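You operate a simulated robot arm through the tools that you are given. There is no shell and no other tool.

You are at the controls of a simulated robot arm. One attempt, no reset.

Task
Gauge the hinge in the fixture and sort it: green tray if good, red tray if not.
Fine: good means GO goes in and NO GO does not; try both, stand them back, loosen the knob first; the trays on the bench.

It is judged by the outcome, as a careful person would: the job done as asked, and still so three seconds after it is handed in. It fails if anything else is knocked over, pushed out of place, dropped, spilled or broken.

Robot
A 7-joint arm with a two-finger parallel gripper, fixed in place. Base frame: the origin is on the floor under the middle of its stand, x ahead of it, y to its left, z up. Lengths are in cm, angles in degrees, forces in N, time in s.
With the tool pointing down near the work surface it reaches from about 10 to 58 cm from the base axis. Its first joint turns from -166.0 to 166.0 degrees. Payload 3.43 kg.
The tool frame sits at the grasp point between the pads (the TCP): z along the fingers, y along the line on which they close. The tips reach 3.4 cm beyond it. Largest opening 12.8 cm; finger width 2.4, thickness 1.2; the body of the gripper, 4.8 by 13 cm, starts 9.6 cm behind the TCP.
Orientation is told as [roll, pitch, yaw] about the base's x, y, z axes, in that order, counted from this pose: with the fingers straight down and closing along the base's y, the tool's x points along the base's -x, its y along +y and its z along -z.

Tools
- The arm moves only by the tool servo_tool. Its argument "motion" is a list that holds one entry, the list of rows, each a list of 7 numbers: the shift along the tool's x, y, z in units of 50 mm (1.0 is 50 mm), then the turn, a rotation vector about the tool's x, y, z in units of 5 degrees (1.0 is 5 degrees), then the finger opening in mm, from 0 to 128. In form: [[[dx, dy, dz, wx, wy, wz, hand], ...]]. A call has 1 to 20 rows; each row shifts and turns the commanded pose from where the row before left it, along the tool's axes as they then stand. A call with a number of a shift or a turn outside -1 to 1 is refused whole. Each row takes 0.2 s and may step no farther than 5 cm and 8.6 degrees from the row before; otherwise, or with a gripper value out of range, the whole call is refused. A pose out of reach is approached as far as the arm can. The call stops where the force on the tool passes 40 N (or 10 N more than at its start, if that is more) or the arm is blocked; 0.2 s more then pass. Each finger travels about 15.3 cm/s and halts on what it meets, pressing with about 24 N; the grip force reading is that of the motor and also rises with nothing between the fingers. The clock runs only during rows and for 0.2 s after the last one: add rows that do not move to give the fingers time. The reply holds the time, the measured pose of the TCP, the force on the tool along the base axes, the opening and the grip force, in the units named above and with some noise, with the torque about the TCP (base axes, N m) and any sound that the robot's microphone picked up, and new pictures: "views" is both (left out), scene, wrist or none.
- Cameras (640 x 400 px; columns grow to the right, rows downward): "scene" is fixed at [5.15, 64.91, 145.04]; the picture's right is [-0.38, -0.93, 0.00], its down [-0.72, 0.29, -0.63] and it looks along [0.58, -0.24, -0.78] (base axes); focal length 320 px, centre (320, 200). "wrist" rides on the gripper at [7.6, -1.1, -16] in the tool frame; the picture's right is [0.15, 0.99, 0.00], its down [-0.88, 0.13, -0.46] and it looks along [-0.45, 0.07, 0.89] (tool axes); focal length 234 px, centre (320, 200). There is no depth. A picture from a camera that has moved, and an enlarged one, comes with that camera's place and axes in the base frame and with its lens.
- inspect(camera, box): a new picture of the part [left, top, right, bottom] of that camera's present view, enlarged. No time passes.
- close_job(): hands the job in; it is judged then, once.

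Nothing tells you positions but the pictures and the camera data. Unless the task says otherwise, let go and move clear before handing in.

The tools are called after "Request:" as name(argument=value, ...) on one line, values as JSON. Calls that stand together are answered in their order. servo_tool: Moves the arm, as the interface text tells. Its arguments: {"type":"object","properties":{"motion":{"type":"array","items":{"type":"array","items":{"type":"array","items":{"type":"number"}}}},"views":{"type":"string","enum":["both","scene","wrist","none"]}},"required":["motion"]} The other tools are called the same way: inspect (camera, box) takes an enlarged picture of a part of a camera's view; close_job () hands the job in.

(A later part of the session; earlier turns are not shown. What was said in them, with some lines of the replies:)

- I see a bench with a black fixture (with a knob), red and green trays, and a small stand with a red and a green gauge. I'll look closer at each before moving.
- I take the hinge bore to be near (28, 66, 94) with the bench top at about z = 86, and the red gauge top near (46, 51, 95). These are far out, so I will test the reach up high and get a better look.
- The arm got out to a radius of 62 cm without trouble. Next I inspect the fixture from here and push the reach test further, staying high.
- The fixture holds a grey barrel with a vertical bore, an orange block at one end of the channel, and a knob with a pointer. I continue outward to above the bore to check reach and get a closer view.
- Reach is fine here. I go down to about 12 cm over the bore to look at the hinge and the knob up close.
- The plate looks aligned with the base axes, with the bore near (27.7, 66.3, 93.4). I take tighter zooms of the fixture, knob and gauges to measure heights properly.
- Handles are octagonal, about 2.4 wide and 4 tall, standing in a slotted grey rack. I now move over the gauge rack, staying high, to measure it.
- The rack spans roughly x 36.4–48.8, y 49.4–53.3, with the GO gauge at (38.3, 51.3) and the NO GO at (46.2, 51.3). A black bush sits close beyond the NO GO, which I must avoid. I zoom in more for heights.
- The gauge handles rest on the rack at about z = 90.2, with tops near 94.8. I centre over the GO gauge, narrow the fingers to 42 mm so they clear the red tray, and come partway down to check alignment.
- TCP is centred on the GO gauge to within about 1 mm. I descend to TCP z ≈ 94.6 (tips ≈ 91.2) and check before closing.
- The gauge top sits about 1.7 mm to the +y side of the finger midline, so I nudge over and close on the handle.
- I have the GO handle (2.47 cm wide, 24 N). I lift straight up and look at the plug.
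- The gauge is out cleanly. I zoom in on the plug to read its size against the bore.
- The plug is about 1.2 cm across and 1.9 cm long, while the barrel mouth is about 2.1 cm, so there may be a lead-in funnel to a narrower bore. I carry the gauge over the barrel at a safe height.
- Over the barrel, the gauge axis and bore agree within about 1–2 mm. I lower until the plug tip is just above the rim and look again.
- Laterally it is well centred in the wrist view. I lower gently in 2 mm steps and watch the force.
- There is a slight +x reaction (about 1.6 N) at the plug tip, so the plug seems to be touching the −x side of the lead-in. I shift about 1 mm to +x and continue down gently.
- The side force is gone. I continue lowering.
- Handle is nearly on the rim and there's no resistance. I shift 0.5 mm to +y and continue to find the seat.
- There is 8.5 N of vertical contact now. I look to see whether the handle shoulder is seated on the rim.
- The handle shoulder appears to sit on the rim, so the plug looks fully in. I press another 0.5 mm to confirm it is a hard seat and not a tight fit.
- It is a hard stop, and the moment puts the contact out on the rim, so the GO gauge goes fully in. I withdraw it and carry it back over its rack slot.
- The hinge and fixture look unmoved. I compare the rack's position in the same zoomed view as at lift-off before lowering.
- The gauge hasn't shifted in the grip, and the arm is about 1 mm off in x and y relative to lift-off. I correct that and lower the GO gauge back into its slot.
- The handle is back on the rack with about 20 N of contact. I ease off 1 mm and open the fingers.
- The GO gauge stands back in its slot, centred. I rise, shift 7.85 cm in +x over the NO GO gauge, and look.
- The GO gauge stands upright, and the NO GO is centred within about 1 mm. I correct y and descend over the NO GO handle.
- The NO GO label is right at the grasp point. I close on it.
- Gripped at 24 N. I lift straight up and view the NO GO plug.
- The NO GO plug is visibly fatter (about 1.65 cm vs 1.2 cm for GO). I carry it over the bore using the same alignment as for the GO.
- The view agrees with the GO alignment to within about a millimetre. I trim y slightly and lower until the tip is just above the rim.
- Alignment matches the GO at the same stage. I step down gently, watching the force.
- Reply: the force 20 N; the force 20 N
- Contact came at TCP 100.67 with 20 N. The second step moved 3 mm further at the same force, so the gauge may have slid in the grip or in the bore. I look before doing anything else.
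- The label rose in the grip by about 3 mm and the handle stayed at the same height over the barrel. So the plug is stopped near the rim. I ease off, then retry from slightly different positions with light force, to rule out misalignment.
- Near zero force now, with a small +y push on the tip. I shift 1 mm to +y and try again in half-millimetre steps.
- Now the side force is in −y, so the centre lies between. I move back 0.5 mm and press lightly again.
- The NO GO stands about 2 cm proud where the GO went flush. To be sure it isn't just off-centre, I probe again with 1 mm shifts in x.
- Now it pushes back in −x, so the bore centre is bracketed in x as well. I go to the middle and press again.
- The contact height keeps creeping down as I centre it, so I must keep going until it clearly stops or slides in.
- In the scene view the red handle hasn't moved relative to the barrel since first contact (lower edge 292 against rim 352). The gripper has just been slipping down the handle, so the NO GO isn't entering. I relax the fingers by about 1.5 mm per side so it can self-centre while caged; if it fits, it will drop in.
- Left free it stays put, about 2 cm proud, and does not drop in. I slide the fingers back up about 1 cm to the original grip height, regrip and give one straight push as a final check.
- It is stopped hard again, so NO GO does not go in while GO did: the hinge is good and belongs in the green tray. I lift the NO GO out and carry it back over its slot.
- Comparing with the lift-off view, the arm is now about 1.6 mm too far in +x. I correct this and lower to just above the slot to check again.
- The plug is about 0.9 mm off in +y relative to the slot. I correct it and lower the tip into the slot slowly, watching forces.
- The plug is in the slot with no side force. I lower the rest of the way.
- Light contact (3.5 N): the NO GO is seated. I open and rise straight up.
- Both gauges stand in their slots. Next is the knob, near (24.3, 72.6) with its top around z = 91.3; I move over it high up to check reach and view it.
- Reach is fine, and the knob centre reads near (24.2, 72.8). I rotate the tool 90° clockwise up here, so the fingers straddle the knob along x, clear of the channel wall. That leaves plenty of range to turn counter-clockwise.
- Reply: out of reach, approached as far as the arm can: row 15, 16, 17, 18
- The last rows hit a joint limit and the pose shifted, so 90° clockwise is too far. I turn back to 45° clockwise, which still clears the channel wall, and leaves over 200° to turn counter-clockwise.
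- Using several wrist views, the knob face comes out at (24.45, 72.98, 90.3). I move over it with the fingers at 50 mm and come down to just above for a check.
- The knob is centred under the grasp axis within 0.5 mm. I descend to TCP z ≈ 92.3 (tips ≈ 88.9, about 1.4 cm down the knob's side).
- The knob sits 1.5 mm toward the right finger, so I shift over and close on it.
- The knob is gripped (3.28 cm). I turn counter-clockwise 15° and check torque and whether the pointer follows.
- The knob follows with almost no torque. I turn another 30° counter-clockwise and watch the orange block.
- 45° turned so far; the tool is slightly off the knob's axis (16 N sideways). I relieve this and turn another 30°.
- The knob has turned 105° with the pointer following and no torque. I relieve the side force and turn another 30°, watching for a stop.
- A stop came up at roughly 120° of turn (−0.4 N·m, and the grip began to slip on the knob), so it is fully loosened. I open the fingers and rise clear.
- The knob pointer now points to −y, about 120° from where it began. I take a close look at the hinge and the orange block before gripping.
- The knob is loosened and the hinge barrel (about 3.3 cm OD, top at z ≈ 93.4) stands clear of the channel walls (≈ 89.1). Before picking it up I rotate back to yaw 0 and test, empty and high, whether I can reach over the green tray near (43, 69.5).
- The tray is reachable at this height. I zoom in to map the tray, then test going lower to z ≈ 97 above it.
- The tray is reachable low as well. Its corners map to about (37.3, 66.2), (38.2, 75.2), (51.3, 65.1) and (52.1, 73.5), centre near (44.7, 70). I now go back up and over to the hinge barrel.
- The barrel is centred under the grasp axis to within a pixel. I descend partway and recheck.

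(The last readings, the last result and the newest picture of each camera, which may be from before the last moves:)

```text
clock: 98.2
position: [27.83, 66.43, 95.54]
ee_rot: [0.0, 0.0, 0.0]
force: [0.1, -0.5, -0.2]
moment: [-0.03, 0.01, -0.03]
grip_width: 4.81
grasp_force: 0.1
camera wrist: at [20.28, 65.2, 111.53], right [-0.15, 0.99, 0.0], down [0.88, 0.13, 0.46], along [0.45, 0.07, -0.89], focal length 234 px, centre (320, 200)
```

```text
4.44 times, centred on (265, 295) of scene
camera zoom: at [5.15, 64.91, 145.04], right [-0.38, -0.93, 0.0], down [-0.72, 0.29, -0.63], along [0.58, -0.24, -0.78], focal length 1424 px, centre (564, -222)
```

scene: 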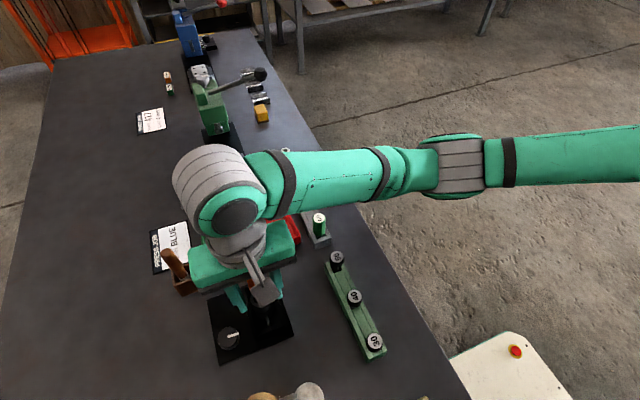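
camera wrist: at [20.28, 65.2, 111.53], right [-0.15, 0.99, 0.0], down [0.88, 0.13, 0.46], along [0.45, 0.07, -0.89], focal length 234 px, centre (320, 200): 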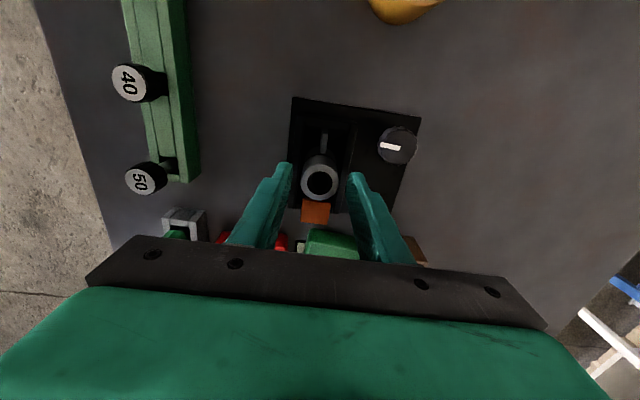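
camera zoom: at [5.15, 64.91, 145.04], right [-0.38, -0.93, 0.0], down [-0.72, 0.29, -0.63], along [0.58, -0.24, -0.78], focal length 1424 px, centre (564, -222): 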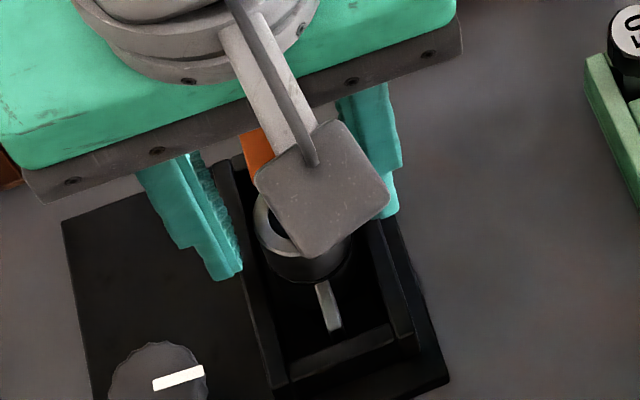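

Still centred. I lower the last 2.2 cm (tips ≈ 89.9, above the channel walls) and close on the barrel.

Request:
servo_tool(motion=[[[0, 0, 0.15, 0, 0, 0, 48], [0, 0, 0.15, 0, 0, 0, 48], [0, 0, 0.1, 0, 0, 0, 48], [0, 0, 0.04, 0, 0, 0, 48], [0, 0, 0, 0, 0, 0, 42], [0, 0, 0, 0, 0, 0, 37], [0, 0, 0, 0, 0, 0, 33], [0, 0, 0, 0, 0, 0, 28], [0, 0, 0, 0, 0, 0, 28]]])

Request:
inspect(camera="wrist", box=[260, 110, 380, 230])

Request:
inspect(camera="scene", box=[220, 250, 310, 340])

```text
clock: 100.2
position: [27.75, 66.37, 93.4]
ee_rot: [0.0, 0.0, 0.1]
force: [0.2, 0.2, -0.5]
moment: [0.02, -0.01, -0.05]
grip_width: 3.36
grasp_force: 23.7
camera wrist: at [20.31, 65.14, 109.46], right [-0.15, 0.99, 0.0], down [0.88, 0.13, 0.46], along [0.45, 0.07, -0.89], focal length 234 px, centre (320, 200)
```

scene: 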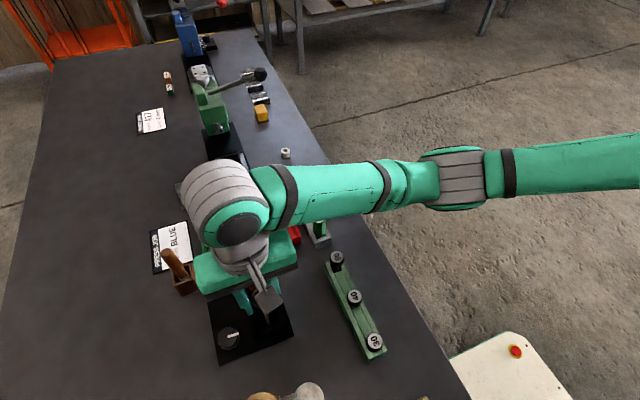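
wrist: 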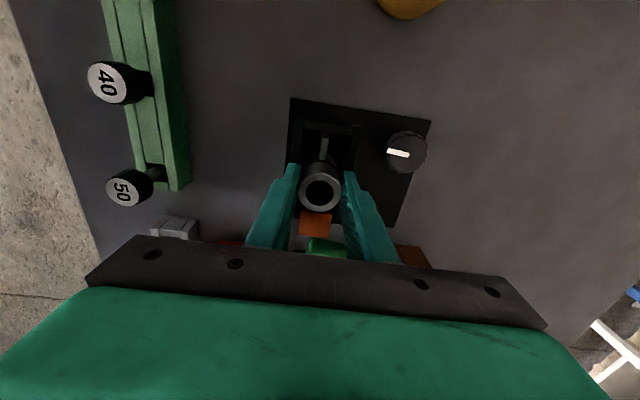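

```text
3.33 times, centred on (320, 170) of wrist
camera zoom: at [20.31, 65.14, 109.46], right [-0.15, 0.99, 0.0], down [0.88, 0.13, 0.46], along [0.45, 0.07, -0.89], focal length 781 px, centre (320, 300)
```

zoom: 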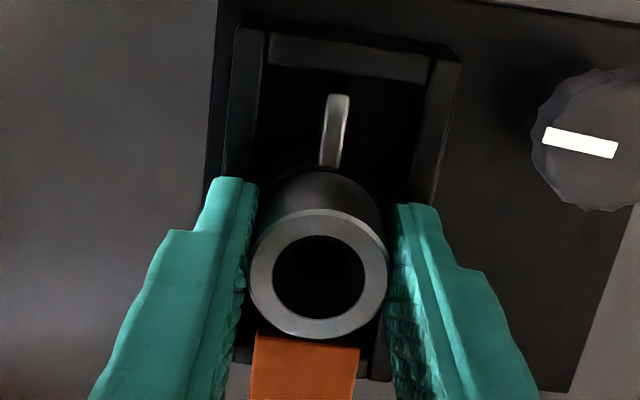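

```text
4.44 times, centred on (265, 295) of scene
camera zoom: at [5.15, 64.91, 145.04], right [-0.38, -0.93, 0.0], down [-0.72, 0.29, -0.63], along [0.58, -0.24, -0.78], focal length 1424 px, centre (564, -222)
```

zoom: 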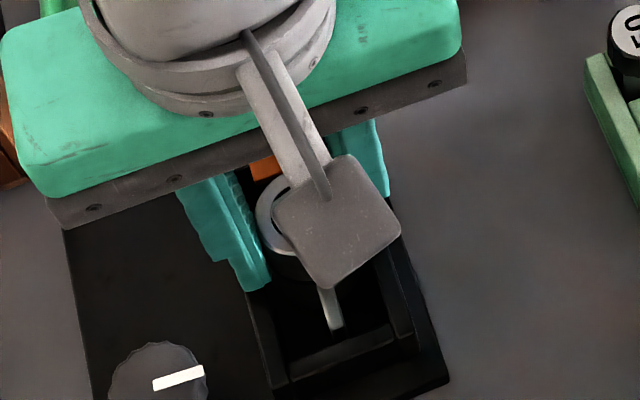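

Barrel gripped (3.36 cm, 24 N). I lift gently a few millimetres first, to see whether it is free.

Request:
servo_tool(motion=[[[0, 0, -0.03, 0, 0, 0, 28], [0, 0, -0.04, 0, 0, 0, 28], [0, 0, -0.04, 0, 0, 0, 28], [0, 0, 0, 0, 0, 0, 28]]])

Request:
inspect(camera="wrist", box=[260, 110, 380, 230])

```text
clock: 101.2
position: [27.79, 66.55, 94.12]
ee_rot: [0.0, 0.0, 0.0]
force: [-0.2, 0.2, -2.8]
moment: [0.01, -0.03, -0.01]
grip_width: 3.35
grasp_force: 24.2
camera wrist: at [20.31, 65.21, 110.08], right [-0.15, 0.99, 0.0], down [0.88, 0.13, 0.46], along [0.45, 0.07, -0.89], focal length 234 px, centre (320, 200)
```

scene: 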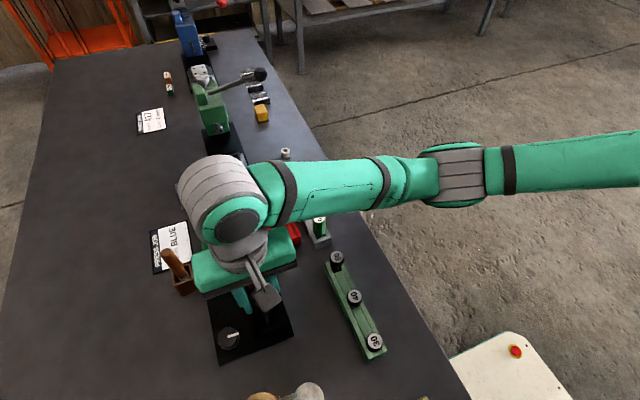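
wrist: 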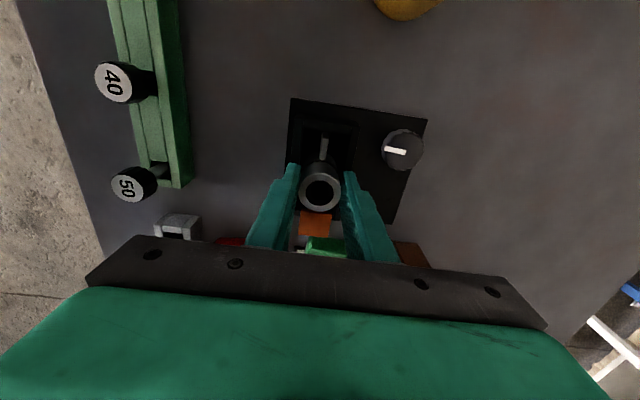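

```text
3.33 times, centred on (320, 170) of wrist
camera zoom: at [20.31, 65.21, 110.08], right [-0.15, 0.99, 0.0], down [0.88, 0.13, 0.46], along [0.45, 0.07, -0.89], focal length 781 px, centre (320, 300)
```

zoom: 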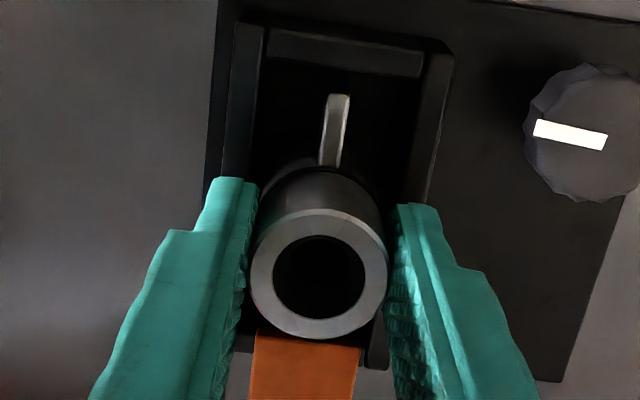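

It is free: 2.8 N of weight, and the orange tab comes up with it, so that is part of the hinge. I lift it well clear of the fixture.

Request:
servo_tool(motion=[[[0, 0, -0.1, 0, 0, 0, 28], [0, 0, -0.2, 0, 0, 0, 28], [0, 0, -0.3, 0, 0, 0, 28], [0, 0, -0.4, 0, 0, 0, 28], [0, 0, -0.5, 0, 0, 0, 28], [0, 0, -0.4, 0, 0, 0, 28], [0, 0, 0, 0, 0, 0, 28], [0, 0, 0, 0, 0, 0, 28]]])

Request:
inspect(camera="scene", box=[190, 210, 310, 350])

Request:
inspect(camera="wrist", box=[250, 80, 400, 240])

```text
clock: 103.0
position: [27.89, 66.18, 103.57]
ee_rot: [0.1, 0.0, 0.0]
force: [0.2, 0.4, -3.0]
moment: [0.01, 0.03, -0.02]
grip_width: 3.34
grasp_force: 24.4
camera wrist: at [20.38, 65.01, 119.57], right [-0.15, 0.99, 0.0], down [0.88, 0.13, 0.46], along [0.45, 0.07, -0.89], focal length 234 px, centre (320, 200)
```

scene: 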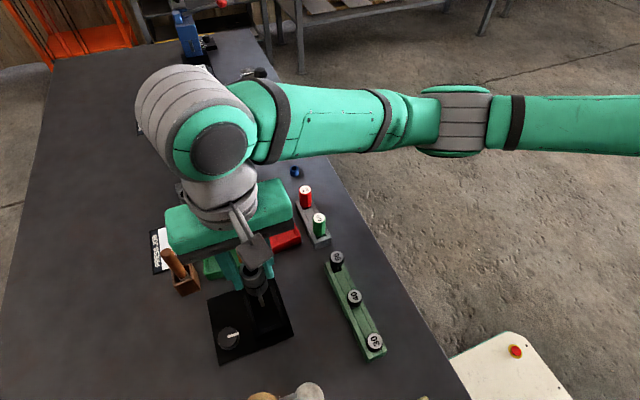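
wrist: 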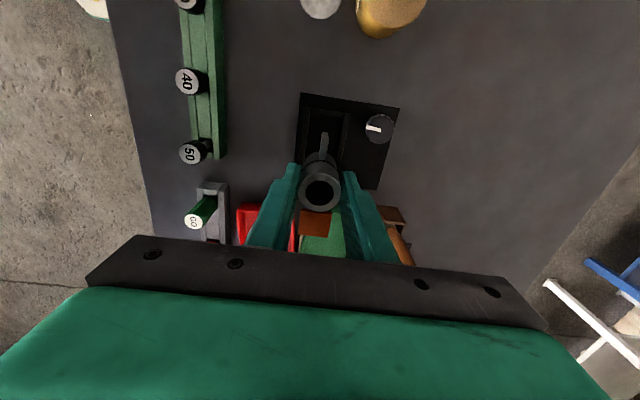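

```text
2.86 times, centred on (250, 280) of scene
camera zoom: at [5.15, 64.91, 145.04], right [-0.38, -0.93, 0.0], down [-0.72, 0.29, -0.63], along [0.58, -0.24, -0.78], focal length 915 px, centre (520, -29)
```

zoom: 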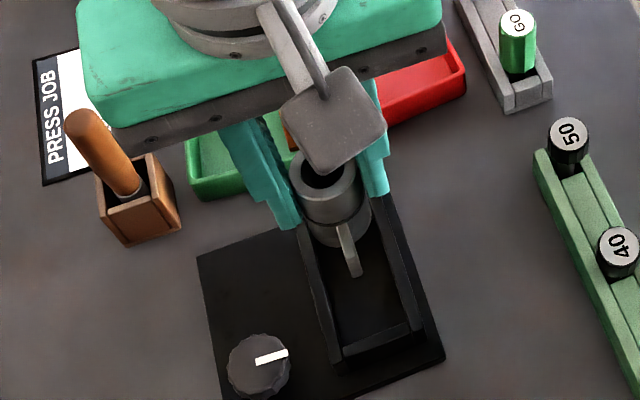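

```text
2.50 times, centred on (325, 160) of wrist
camera zoom: at [20.38, 65.01, 119.57], right [-0.15, 0.99, 0.0], down [0.88, 0.13, 0.46], along [0.45, 0.07, -0.89], focal length 585 px, centre (308, 300)
```

zoom: 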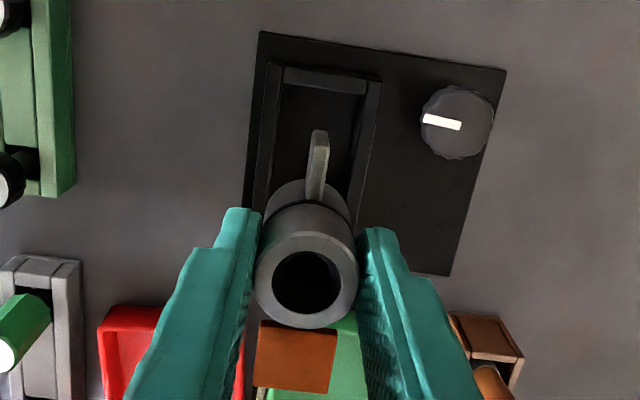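

The hinge is clear of the fixture and firmly held. I carry it over the middle of the green tray.

Request:
servo_tool(motion=[[[-0.66, 0.152, 0, 0, 0, 0, 28], [-0.66, 0.152, 0, 0, 0, 0, 28], [-0.66, 0.152, 0, 0, 0, 0, 28], [-0.66, 0.152, 0, 0, 0, 0, 28], [-0.66, 0.152, 0, 0, 0, 0, 28], [0, 0, 0, 0, 0, 0, 28], [0, 0, 0, 0, 0, 0, 28], [0, 0, 0, 0, 0, 0, 28]]])

Request:
inspect(camera="wrist", box=[230, 70, 410, 240])

Request:
inspect(camera="scene", box=[150, 150, 290, 290])

```text
clock: 104.8
position: [44.48, 70.28, 103.39]
ee_rot: [-0.1, 0.0, 0.0]
force: [-0.2, -0.1, -3.3]
moment: [-0.01, 0.0, 0.01]
grip_width: 3.37
grasp_force: 23.8
camera wrist: at [36.97, 68.9, 119.45], right [-0.15, 0.99, 0.0], down [0.88, 0.13, 0.46], along [0.45, 0.07, -0.89], focal length 234 px, centre (320, 200)
```

scene: 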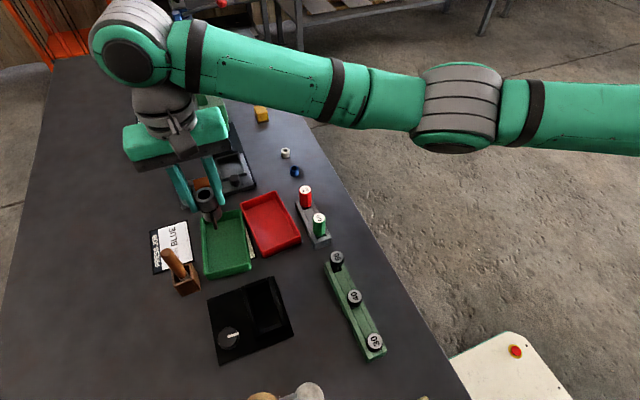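
wrist: 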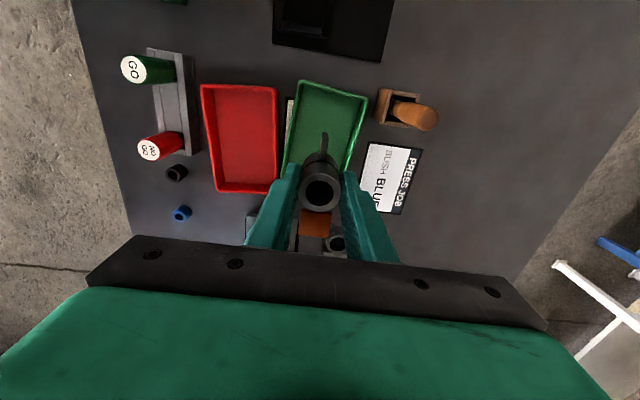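

```text
2.35 times, centred on (320, 155) of wrist
camera zoom: at [36.97, 68.9, 119.45], right [-0.15, 0.99, 0.0], down [0.88, 0.13, 0.46], along [0.45, 0.07, -0.89], focal length 551 px, centre (320, 306)
```

zoom: 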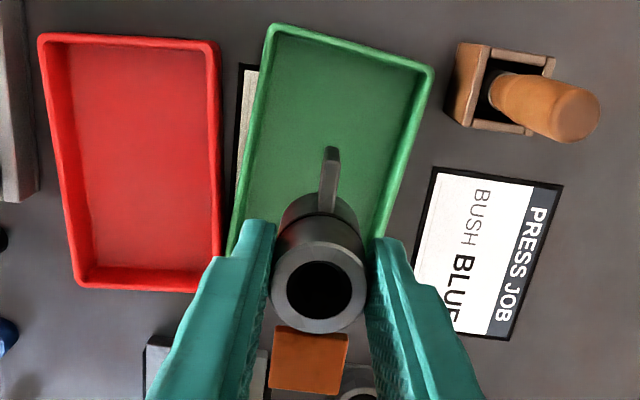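

```text
2.86 times, centred on (220, 220) of scene
camera zoom: at [5.15, 64.91, 145.04], right [-0.38, -0.93, 0.0], down [-0.72, 0.29, -0.63], along [0.58, -0.24, -0.78], focal length 915 px, centre (606, 143)
```

zoom: 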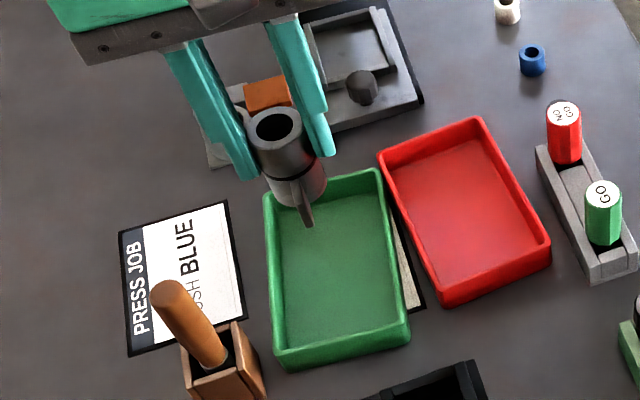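

The hinge hangs centred over the green tray at (44.5, 70.2). I lower it to within a few centimetres of the floor.

Request:
servo_tool(motion=[[[0, 0, 0.4, 0, 0, 0, 28], [0, 0, 0.4, 0, 0, 0, 28], [0, 0, 0.4, 0, 0, 0, 28], [0, 0, 0.3, 0, 0, 0, 28], [0, 0, 0.2, 0, 0, 0, 28], [0, 0, 0, 0, 0, 0, 28], [0, 0, 0, 0, 0, 0, 28]]])

Request:
inspect(camera="wrist", box=[230, 70, 410, 240])

Request:
inspect(camera="scene", box=[160, 170, 290, 290])

```text
clock: 106.4
position: [44.45, 70.24, 95.16]
ee_rot: [0.1, 0.0, -0.1]
force: [-0.6, -0.2, -2.5]
moment: [0.01, 0.0, 0.04]
grip_width: 3.33
grasp_force: 24.0
camera wrist: at [36.86, 68.98, 111.11], right [-0.15, 0.99, 0.0], down [0.88, 0.13, 0.46], along [0.45, 0.07, -0.89], focal length 234 px, centre (320, 200)
```

scene: 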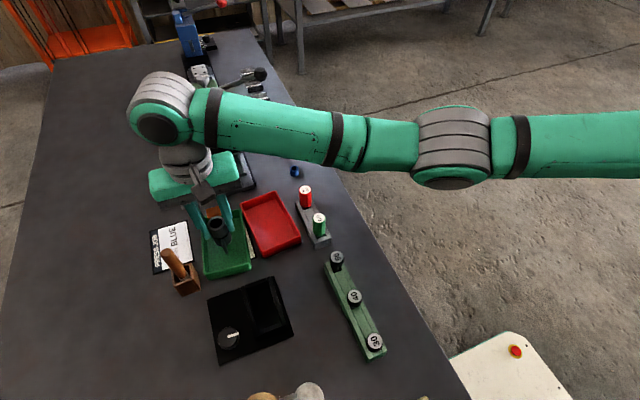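
wrist: 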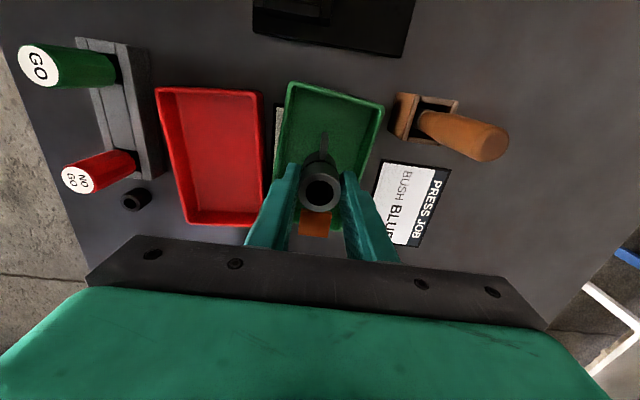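

```text
2.35 times, centred on (320, 155) of wrist
camera zoom: at [36.86, 68.98, 111.11], right [-0.15, 0.99, 0.0], down [0.88, 0.13, 0.46], along [0.45, 0.07, -0.89], focal length 551 px, centre (320, 306)
```

zoom: 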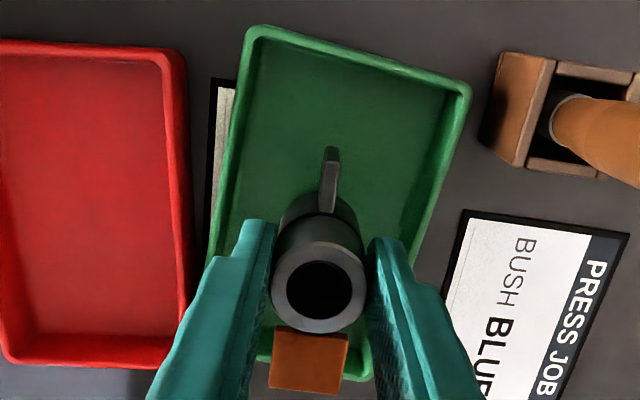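

```text
3.33 times, centred on (225, 230) of scene
camera zoom: at [5.15, 64.91, 145.04], right [-0.38, -0.93, 0.0], down [-0.72, 0.29, -0.63], along [0.58, -0.24, -0.78], focal length 1068 px, centre (637, 100)
```

zoom: 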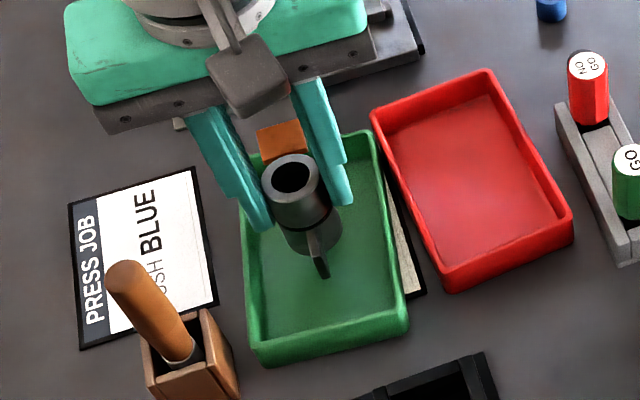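

Clearances inside the tray look good at both ends. I continue down slowly until it touches the floor.

Request:
servo_tool(motion=[[[0, 0, 0.1, 0, 0, 0, 28], [0, 0, 0.08, 0, 0, 0, 28], [0, 0, 0.06, 0, 0, 0, 28], [0, 0, 0.04, 0, 0, 0, 28], [0, 0, 0.02, 0, 0, 0, 28], [0, 0, 0, 0, 0, 0, 28]]], views="none")

Request:
servo_tool(motion=[[[0, 0, 0.02, 0, 0, 0, 28], [0, 0, 0.02, 0, 0, 0, 28], [0, 0, 0, 0, 0, 0, 28]]], views="none")

```text
clock: 107.8
position: [44.29, 70.2, 93.49]
ee_rot: [-0.1, 0.0, 0.0]
force: [-0.3, -0.8, -2.5]
moment: [-0.01, 0.0, 0.02]
grip_width: 3.36
grasp_force: 24.0
```

```text
clock: 108.6
position: [44.47, 70.22, 93.36]
ee_rot: [0.0, 0.0, 0.0]
force: [0.4, 0.6, -2.7]
moment: [0.01, 0.03, 0.01]
grip_width: 3.34
grasp_force: 23.8
```

Request:
servo_tool(motion=[[[0, 0, 0.02, 0, 0, 0, 28], [0, 0, 0.02, 0, 0, 0, 28], [0, 0, 0, 0, 0, 0, 28]]])

Request:
inspect(camera="scene", box=[170, 190, 270, 290])

Request:
inspect(camera="wrist", box=[230, 70, 410, 240])

```text
clock: 109.4
position: [44.35, 70.22, 93.07]
ee_rot: [0.0, 0.0, 0.0]
force: [-0.1, -1.4, -3.0]
moment: [0.04, -0.02, 0.02]
grip_width: 3.35
grasp_force: 24.3
camera wrist: at [36.89, 68.95, 109.1], right [-0.15, 0.99, 0.0], down [0.88, 0.13, 0.46], along [0.45, 0.07, -0.89], focal length 234 px, centre (320, 200)
```

scene: 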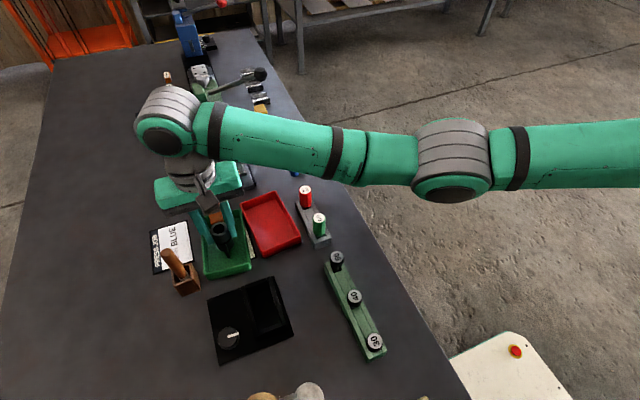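
wrist: 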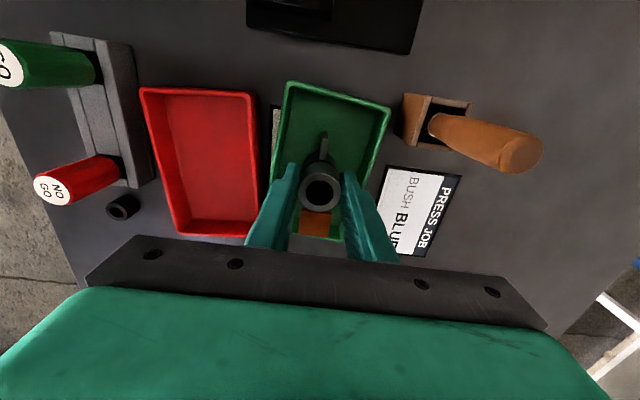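

```text
4.00 times, centred on (220, 240) of scene
camera zoom: at [5.15, 64.91, 145.04], right [-0.38, -0.93, 0.0], down [-0.72, 0.29, -0.63], along [0.58, -0.24, -0.78], focal length 1282 px, centre (720, 40)
```

zoom: 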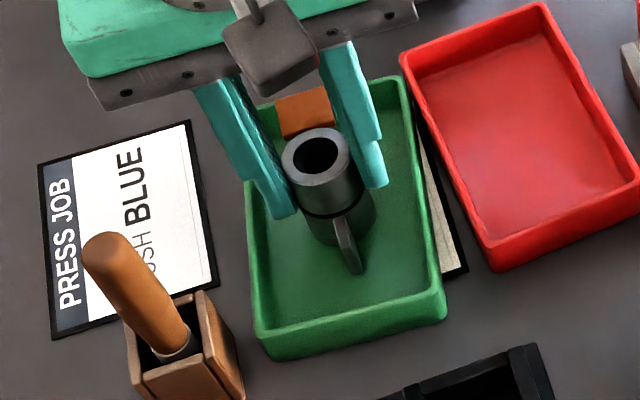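

```text
2.35 times, centred on (320, 155) of wrist
camera zoom: at [36.89, 68.95, 109.1], right [-0.15, 0.99, 0.0], down [0.88, 0.13, 0.46], along [0.45, 0.07, -0.89], focal length 551 px, centre (320, 306)
```

zoom: 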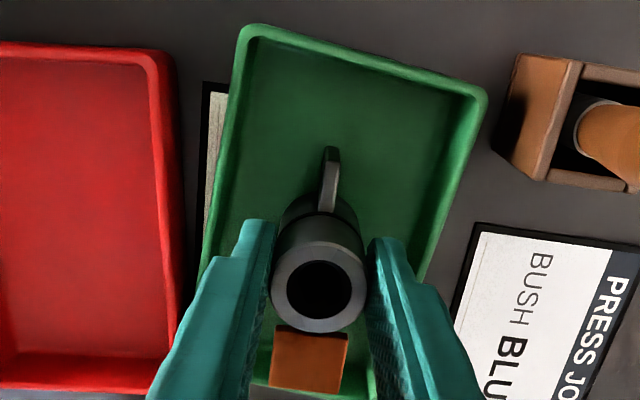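

Not touching yet. I keep lowering in small steps.

Request:
servo_tool(motion=[[[0, 0, 0.02, 0, 0, 0, 28], [0, 0, 0.02, 0, 0, 0, 28], [0, 0, 0.02, 0, 0, 0, 28], [0, 0, 0, 0, 0, 0, 28]]], views="none")

Request:
servo_tool(motion=[[[0, 0, 0.02, 0, 0, 0, 28], [0, 0, 0.02, 0, 0, 0, 28], [0, 0, 0, 0, 0, 0, 28]]], views="none")

```text
clock: 110.4
position: [44.3, 70.28, 93.01]
ee_rot: [0.3, -0.1, 0.0]
force: [1.3, -1.6, 4.9]
moment: [-0.17, -0.04, -0.03]
grip_width: 3.37
grasp_force: 23.4
```

```text
clock: 111.2
position: [44.39, 70.34, 92.78]
ee_rot: [0.1, -0.1, 0.0]
force: [0.3, -3.5, 20.0]
moment: [-0.38, -0.06, -0.05]
grip_width: 3.39
grasp_force: 23.8
```

It's on the tray floor. I ease off 1 mm and look before releasing.

Request:
servo_tool(motion=[[[0, 0, -0.02, 0, 0, 0, 28], [0, 0, 0, 0, 0, 0, 28]]])

Request:
inspect(camera="scene", box=[170, 190, 270, 290])

Request:
inspect(camera="wrist", box=[230, 70, 410, 240])

```text
clock: 111.8
position: [44.41, 70.3, 92.74]
ee_rot: [0.0, 0.0, 0.0]
force: [3.5, 0.7, 13.6]
moment: [0.06, -0.28, 0.0]
grip_width: 3.34
grasp_force: 24.2
camera wrist: at [36.85, 69.05, 108.73], right [-0.15, 0.99, 0.0], down [0.88, 0.13, 0.46], along [0.45, 0.07, -0.89], focal length 234 px, centre (320, 200)
```

scene: 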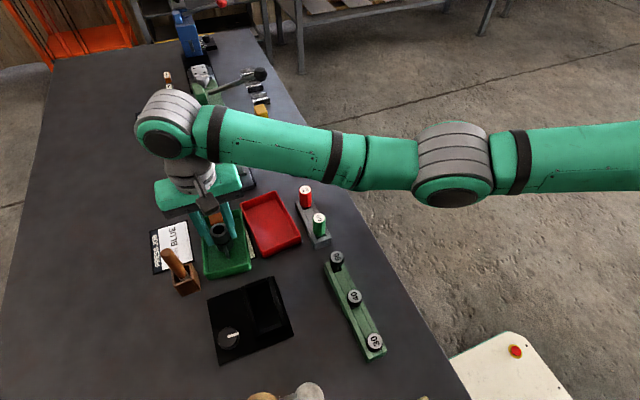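
wrist: 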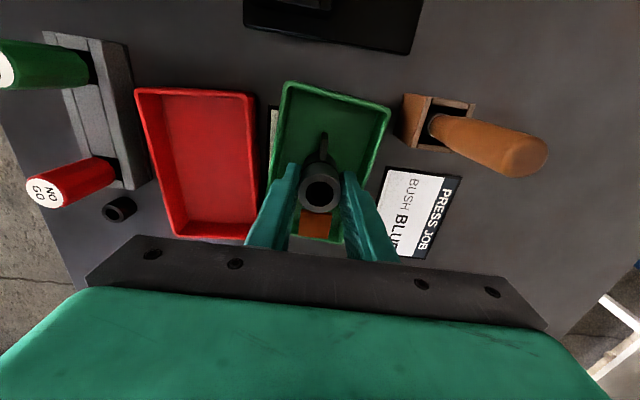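

```text
4.00 times, centred on (220, 240) of scene
camera zoom: at [5.15, 64.91, 145.04], right [-0.38, -0.93, 0.0], down [-0.72, 0.29, -0.63], along [0.58, -0.24, -0.78], focal length 1282 px, centre (720, 40)
```

zoom: 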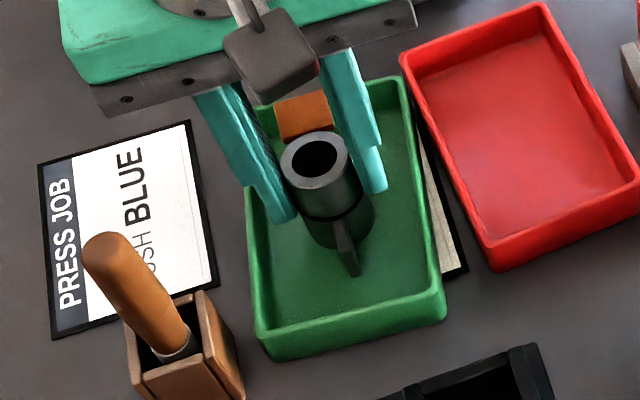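

```text
2.35 times, centred on (320, 155) of wrist
camera zoom: at [36.85, 69.05, 108.73], right [-0.15, 0.99, 0.0], down [0.88, 0.13, 0.46], along [0.45, 0.07, -0.89], focal length 551 px, centre (320, 306)
```

zoom: 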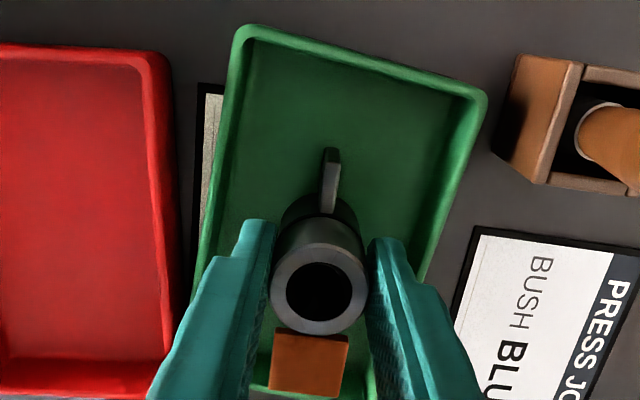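

The hinge stands inside the tray, clear of the walls at both ends. I ease off slightly more, open the fingers modestly and rise straight up.

Request:
servo_tool(motion=[[[0, 0, -0.014, 0, 0, 0, 28], [0, 0, 0, 0, 0, 0, 32], [0, 0, 0, 0, 0, 0, 36], [0, 0, 0, 0, 0, 0, 40], [0, 0, 0, 0, 0, 0, 42], [0, 0, 0, 0, 0, 0, 42]]])

Request:
inspect(camera="scene", box=[170, 190, 270, 290])

Request:
inspect(camera="wrist", box=[230, 70, 410, 240])

```text
clock: 113.2
position: [44.38, 70.19, 92.74]
ee_rot: [0.0, 0.1, 0.1]
force: [-0.2, -0.4, 0.3]
moment: [0.05, 0.02, -0.01]
grip_width: 4.21
grasp_force: 0.0
camera wrist: at [36.85, 69.03, 108.78], right [-0.15, 0.99, 0.0], down [0.88, 0.13, 0.46], along [0.45, 0.07, -0.89], focal length 234 px, centre (320, 200)
```

scene: 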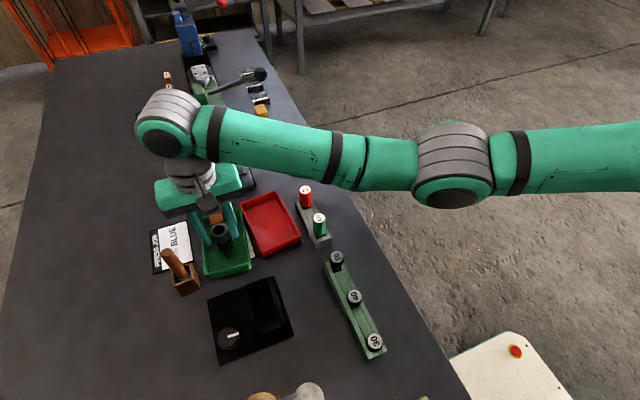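
wrist: 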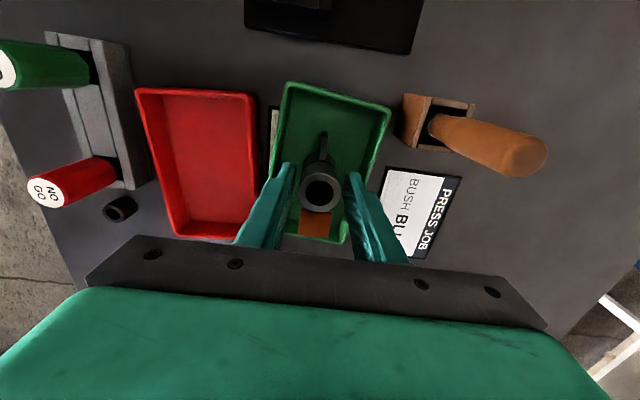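

```text
4.00 times, centred on (220, 240) of scene
camera zoom: at [5.15, 64.91, 145.04], right [-0.38, -0.93, 0.0], down [-0.72, 0.29, -0.63], along [0.58, -0.24, -0.78], focal length 1282 px, centre (720, 40)
```

zoom: 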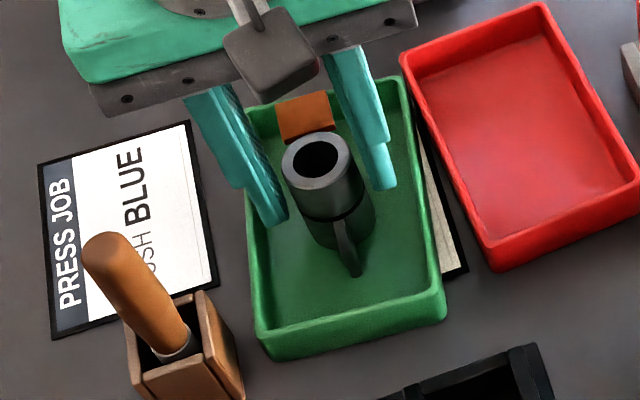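

```text
2.35 times, centred on (320, 155) of wrist
camera zoom: at [36.85, 69.03, 108.78], right [-0.15, 0.99, 0.0], down [0.88, 0.13, 0.46], along [0.45, 0.07, -0.89], focal length 551 px, centre (320, 306)
```

zoom: 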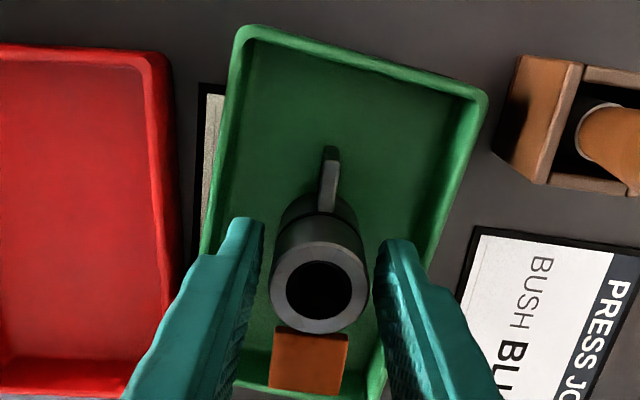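

Released; the hinge stands upright in the green tray. I rise straight up and move back clear.

Request:
servo_tool(motion=[[[0, 0, -0.2, 0, 0, 0, 42], [0, 0, -0.4, 0, 0, 0, 42], [0, 0, -0.6, 0, 0, 0, 42], [0, 0, -0.8, 0, 0, 0, 42], [0, 0, -0.8, 0, 0, 0, 42], [0, 0, -0.8, 0, 0, 0, 42], [0, 0, -0.8, 0, 0, 0, 42], [0.3, -0.8, 0, 0, 0, 0, 42], [0.3, -0.8, 0, 0, 0, 0, 42], [0.3, -0.8, 0, 0, 0, 0, 42], [0.3, -0.8, 0, 0, 0, 0, 42], [0.3, -0.8, 0, 0, 0, 0, 42], [0.3, -0.8, 0, 0, 0, 0, 42], [0.3, -0.8, 0, 0, 0, 0, 42], [0, 0, 0, 0, 0, 0, 42], [0, 0, 0, 0, 0, 0, 42]]])

Request:
inspect(camera="scene", box=[150, 160, 350, 370])

Request:
inspect(camera="scene", box=[190, 195, 270, 285])

Request:
inspect(camera="scene", box=[280, 170, 340, 250])

```text
clock: 116.6
position: [44.63, 70.23, 114.76]
ee_rot: [0.0, 0.0, 0.0]
force: [-0.1, -0.7, 0.7]
moment: [0.01, 0.02, 0.02]
grip_width: 4.19
grasp_force: 0.1
out of reach, approached as far as the arm can: row 8, 9, 10, 11, 12, 13, 14
camera wrist: at [36.97, 68.97, 130.74], right [-0.15, 0.99, 0.0], down [0.88, 0.13, 0.46], along [0.45, 0.07, -0.89], focal length 234 px, centre (320, 200)
```

scene: 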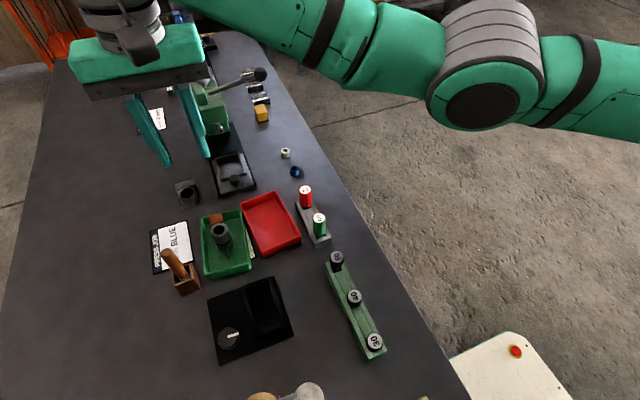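
wrist: 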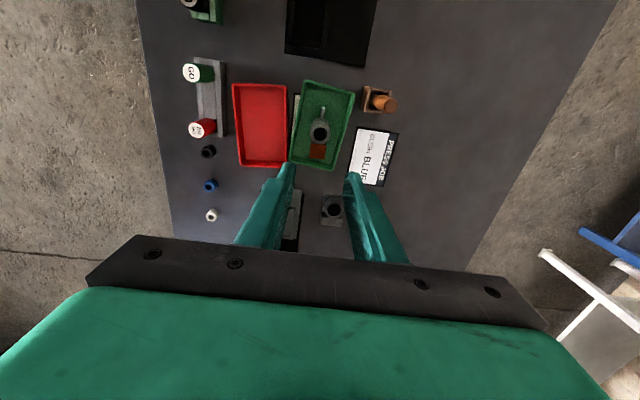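

```text
1.90 times, centred on (250, 265) of scene
camera zoom: at [5.15, 64.91, 145.04], right [-0.38, -0.93, 0.0], down [-0.72, 0.29, -0.63], along [0.58, -0.24, -0.78], focal length 610 px, centre (453, 76)
```

zoom: 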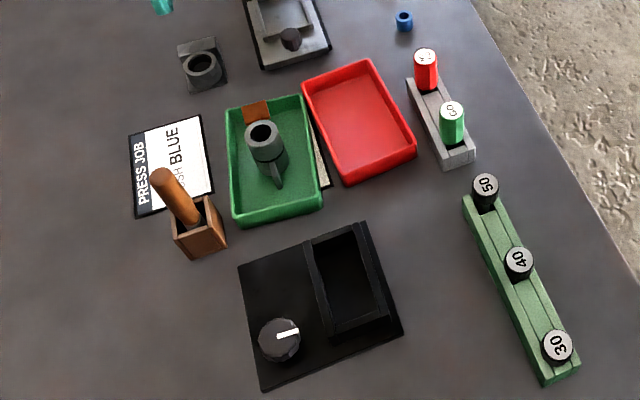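

```text
4.44 times, centred on (230, 240) of scene
camera zoom: at [5.15, 64.91, 145.04], right [-0.38, -0.93, 0.0], down [-0.72, 0.29, -0.63], along [0.58, -0.24, -0.78], focal length 1424 px, centre (720, 22)
```

zoom: 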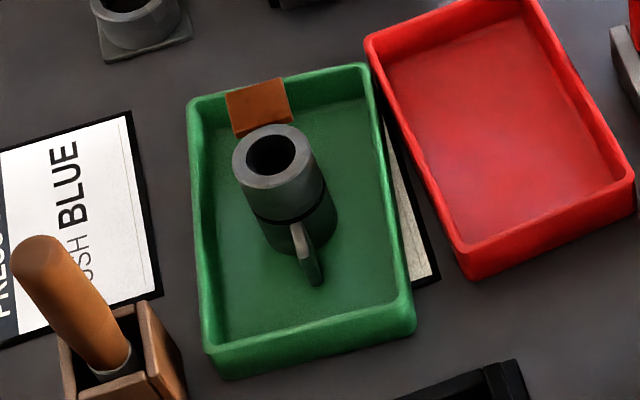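

```text
5.00 times, centred on (310, 210) of scene
camera zoom: at [5.15, 64.91, 145.04], right [-0.38, -0.93, 0.0], down [-0.72, 0.29, -0.63], along [0.58, -0.24, -0.78], focal length 1602 px, centre (370, 150)
```

zoom: 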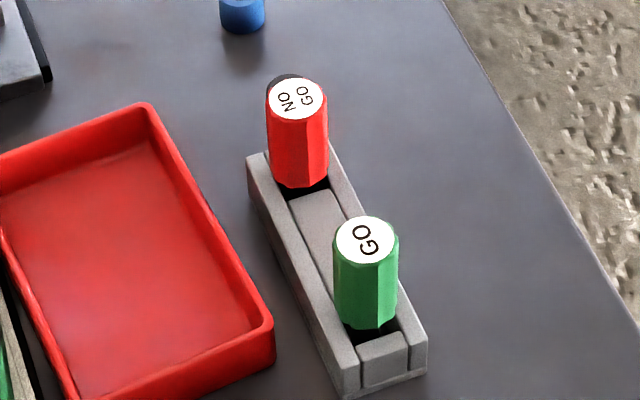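

Everything looks right: the hinge is upright in the green tray, both gauges stand in their rack, the knob is loosened and nothing else has moved. The arm is about 20 cm above the tray, so I do a short idle check that all is still before handing in.

Request:
servo_tool(motion=[[[0, 0, 0, 0, 0, 0, 42], [0, 0, 0, 0, 0, 0, 42], [0, 0, 0, 0, 0, 0, 42], [0, 0, 0, 0, 0, 0, 42], [0, 0, 0, 0, 0, 0, 42]]])

Request:
inspect(camera="wrist", box=[180, 60, 400, 200])

```text
clock: 117.8
position: [44.47, 70.27, 114.61]
ee_rot: [0.0, 0.0, 0.1]
force: [0.6, 0.6, -0.1]
moment: [0.01, -0.03, 0.0]
grip_width: 4.2
grasp_force: 0.0
camera wrist: at [36.97, 68.97, 130.74], right [-0.15, 0.99, 0.0], down [0.88, 0.13, 0.46], along [0.45, 0.07, -0.89], focal length 234 px, centre (320, 200)
```

scene: 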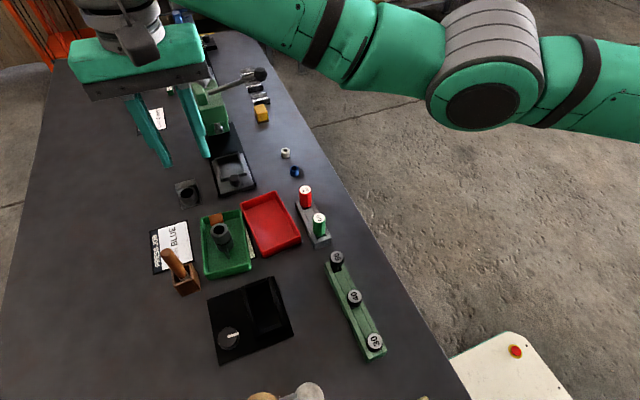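
wrist: 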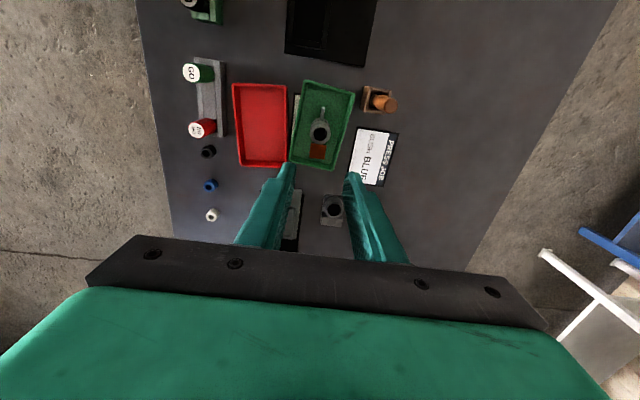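

```text
2.86 times, centred on (290, 130) of wrist
camera zoom: at [36.97, 68.97, 130.74], right [-0.15, 0.99, 0.0], down [0.88, 0.13, 0.46], along [0.45, 0.07, -0.89], focal length 669 px, centre (406, 400)
```

zoom: 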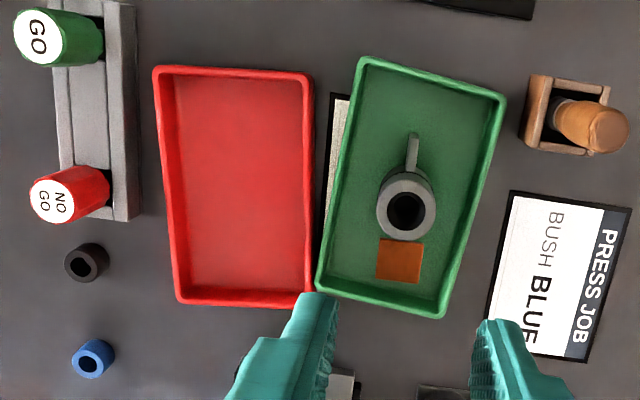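

The scene is still: the good hinge stands in the green tray, the GO and NO GO gauges stand in their rack, and the gripper is open and well clear. I hand the job in.

Request:
close_job()

```text
The job is handed in.
```

The hinge gauged good and is standing in the green tray. I've handed the job in.

- **GO gauge:** it went in fully, until its handle sat flush on the barrel rim.
- **NO GO gauge:** it stopped with its handle about 2 cm above the rim. I tried it from several positions with up to about 20 N of push, and it did not drop in when left free either.
- **Gauges:** both are back standing in their rack slots.
- **Knob:** I turned it about 120° counter-clockwise to its stop before lifting the hinge out. It is still in that loosened position.
- **Bench:** the trays and everything else look where they were. The gripper is open, about 20 cm above the green tray. My final move back toward the start pose was reported out of reach, so the arm stayed there.
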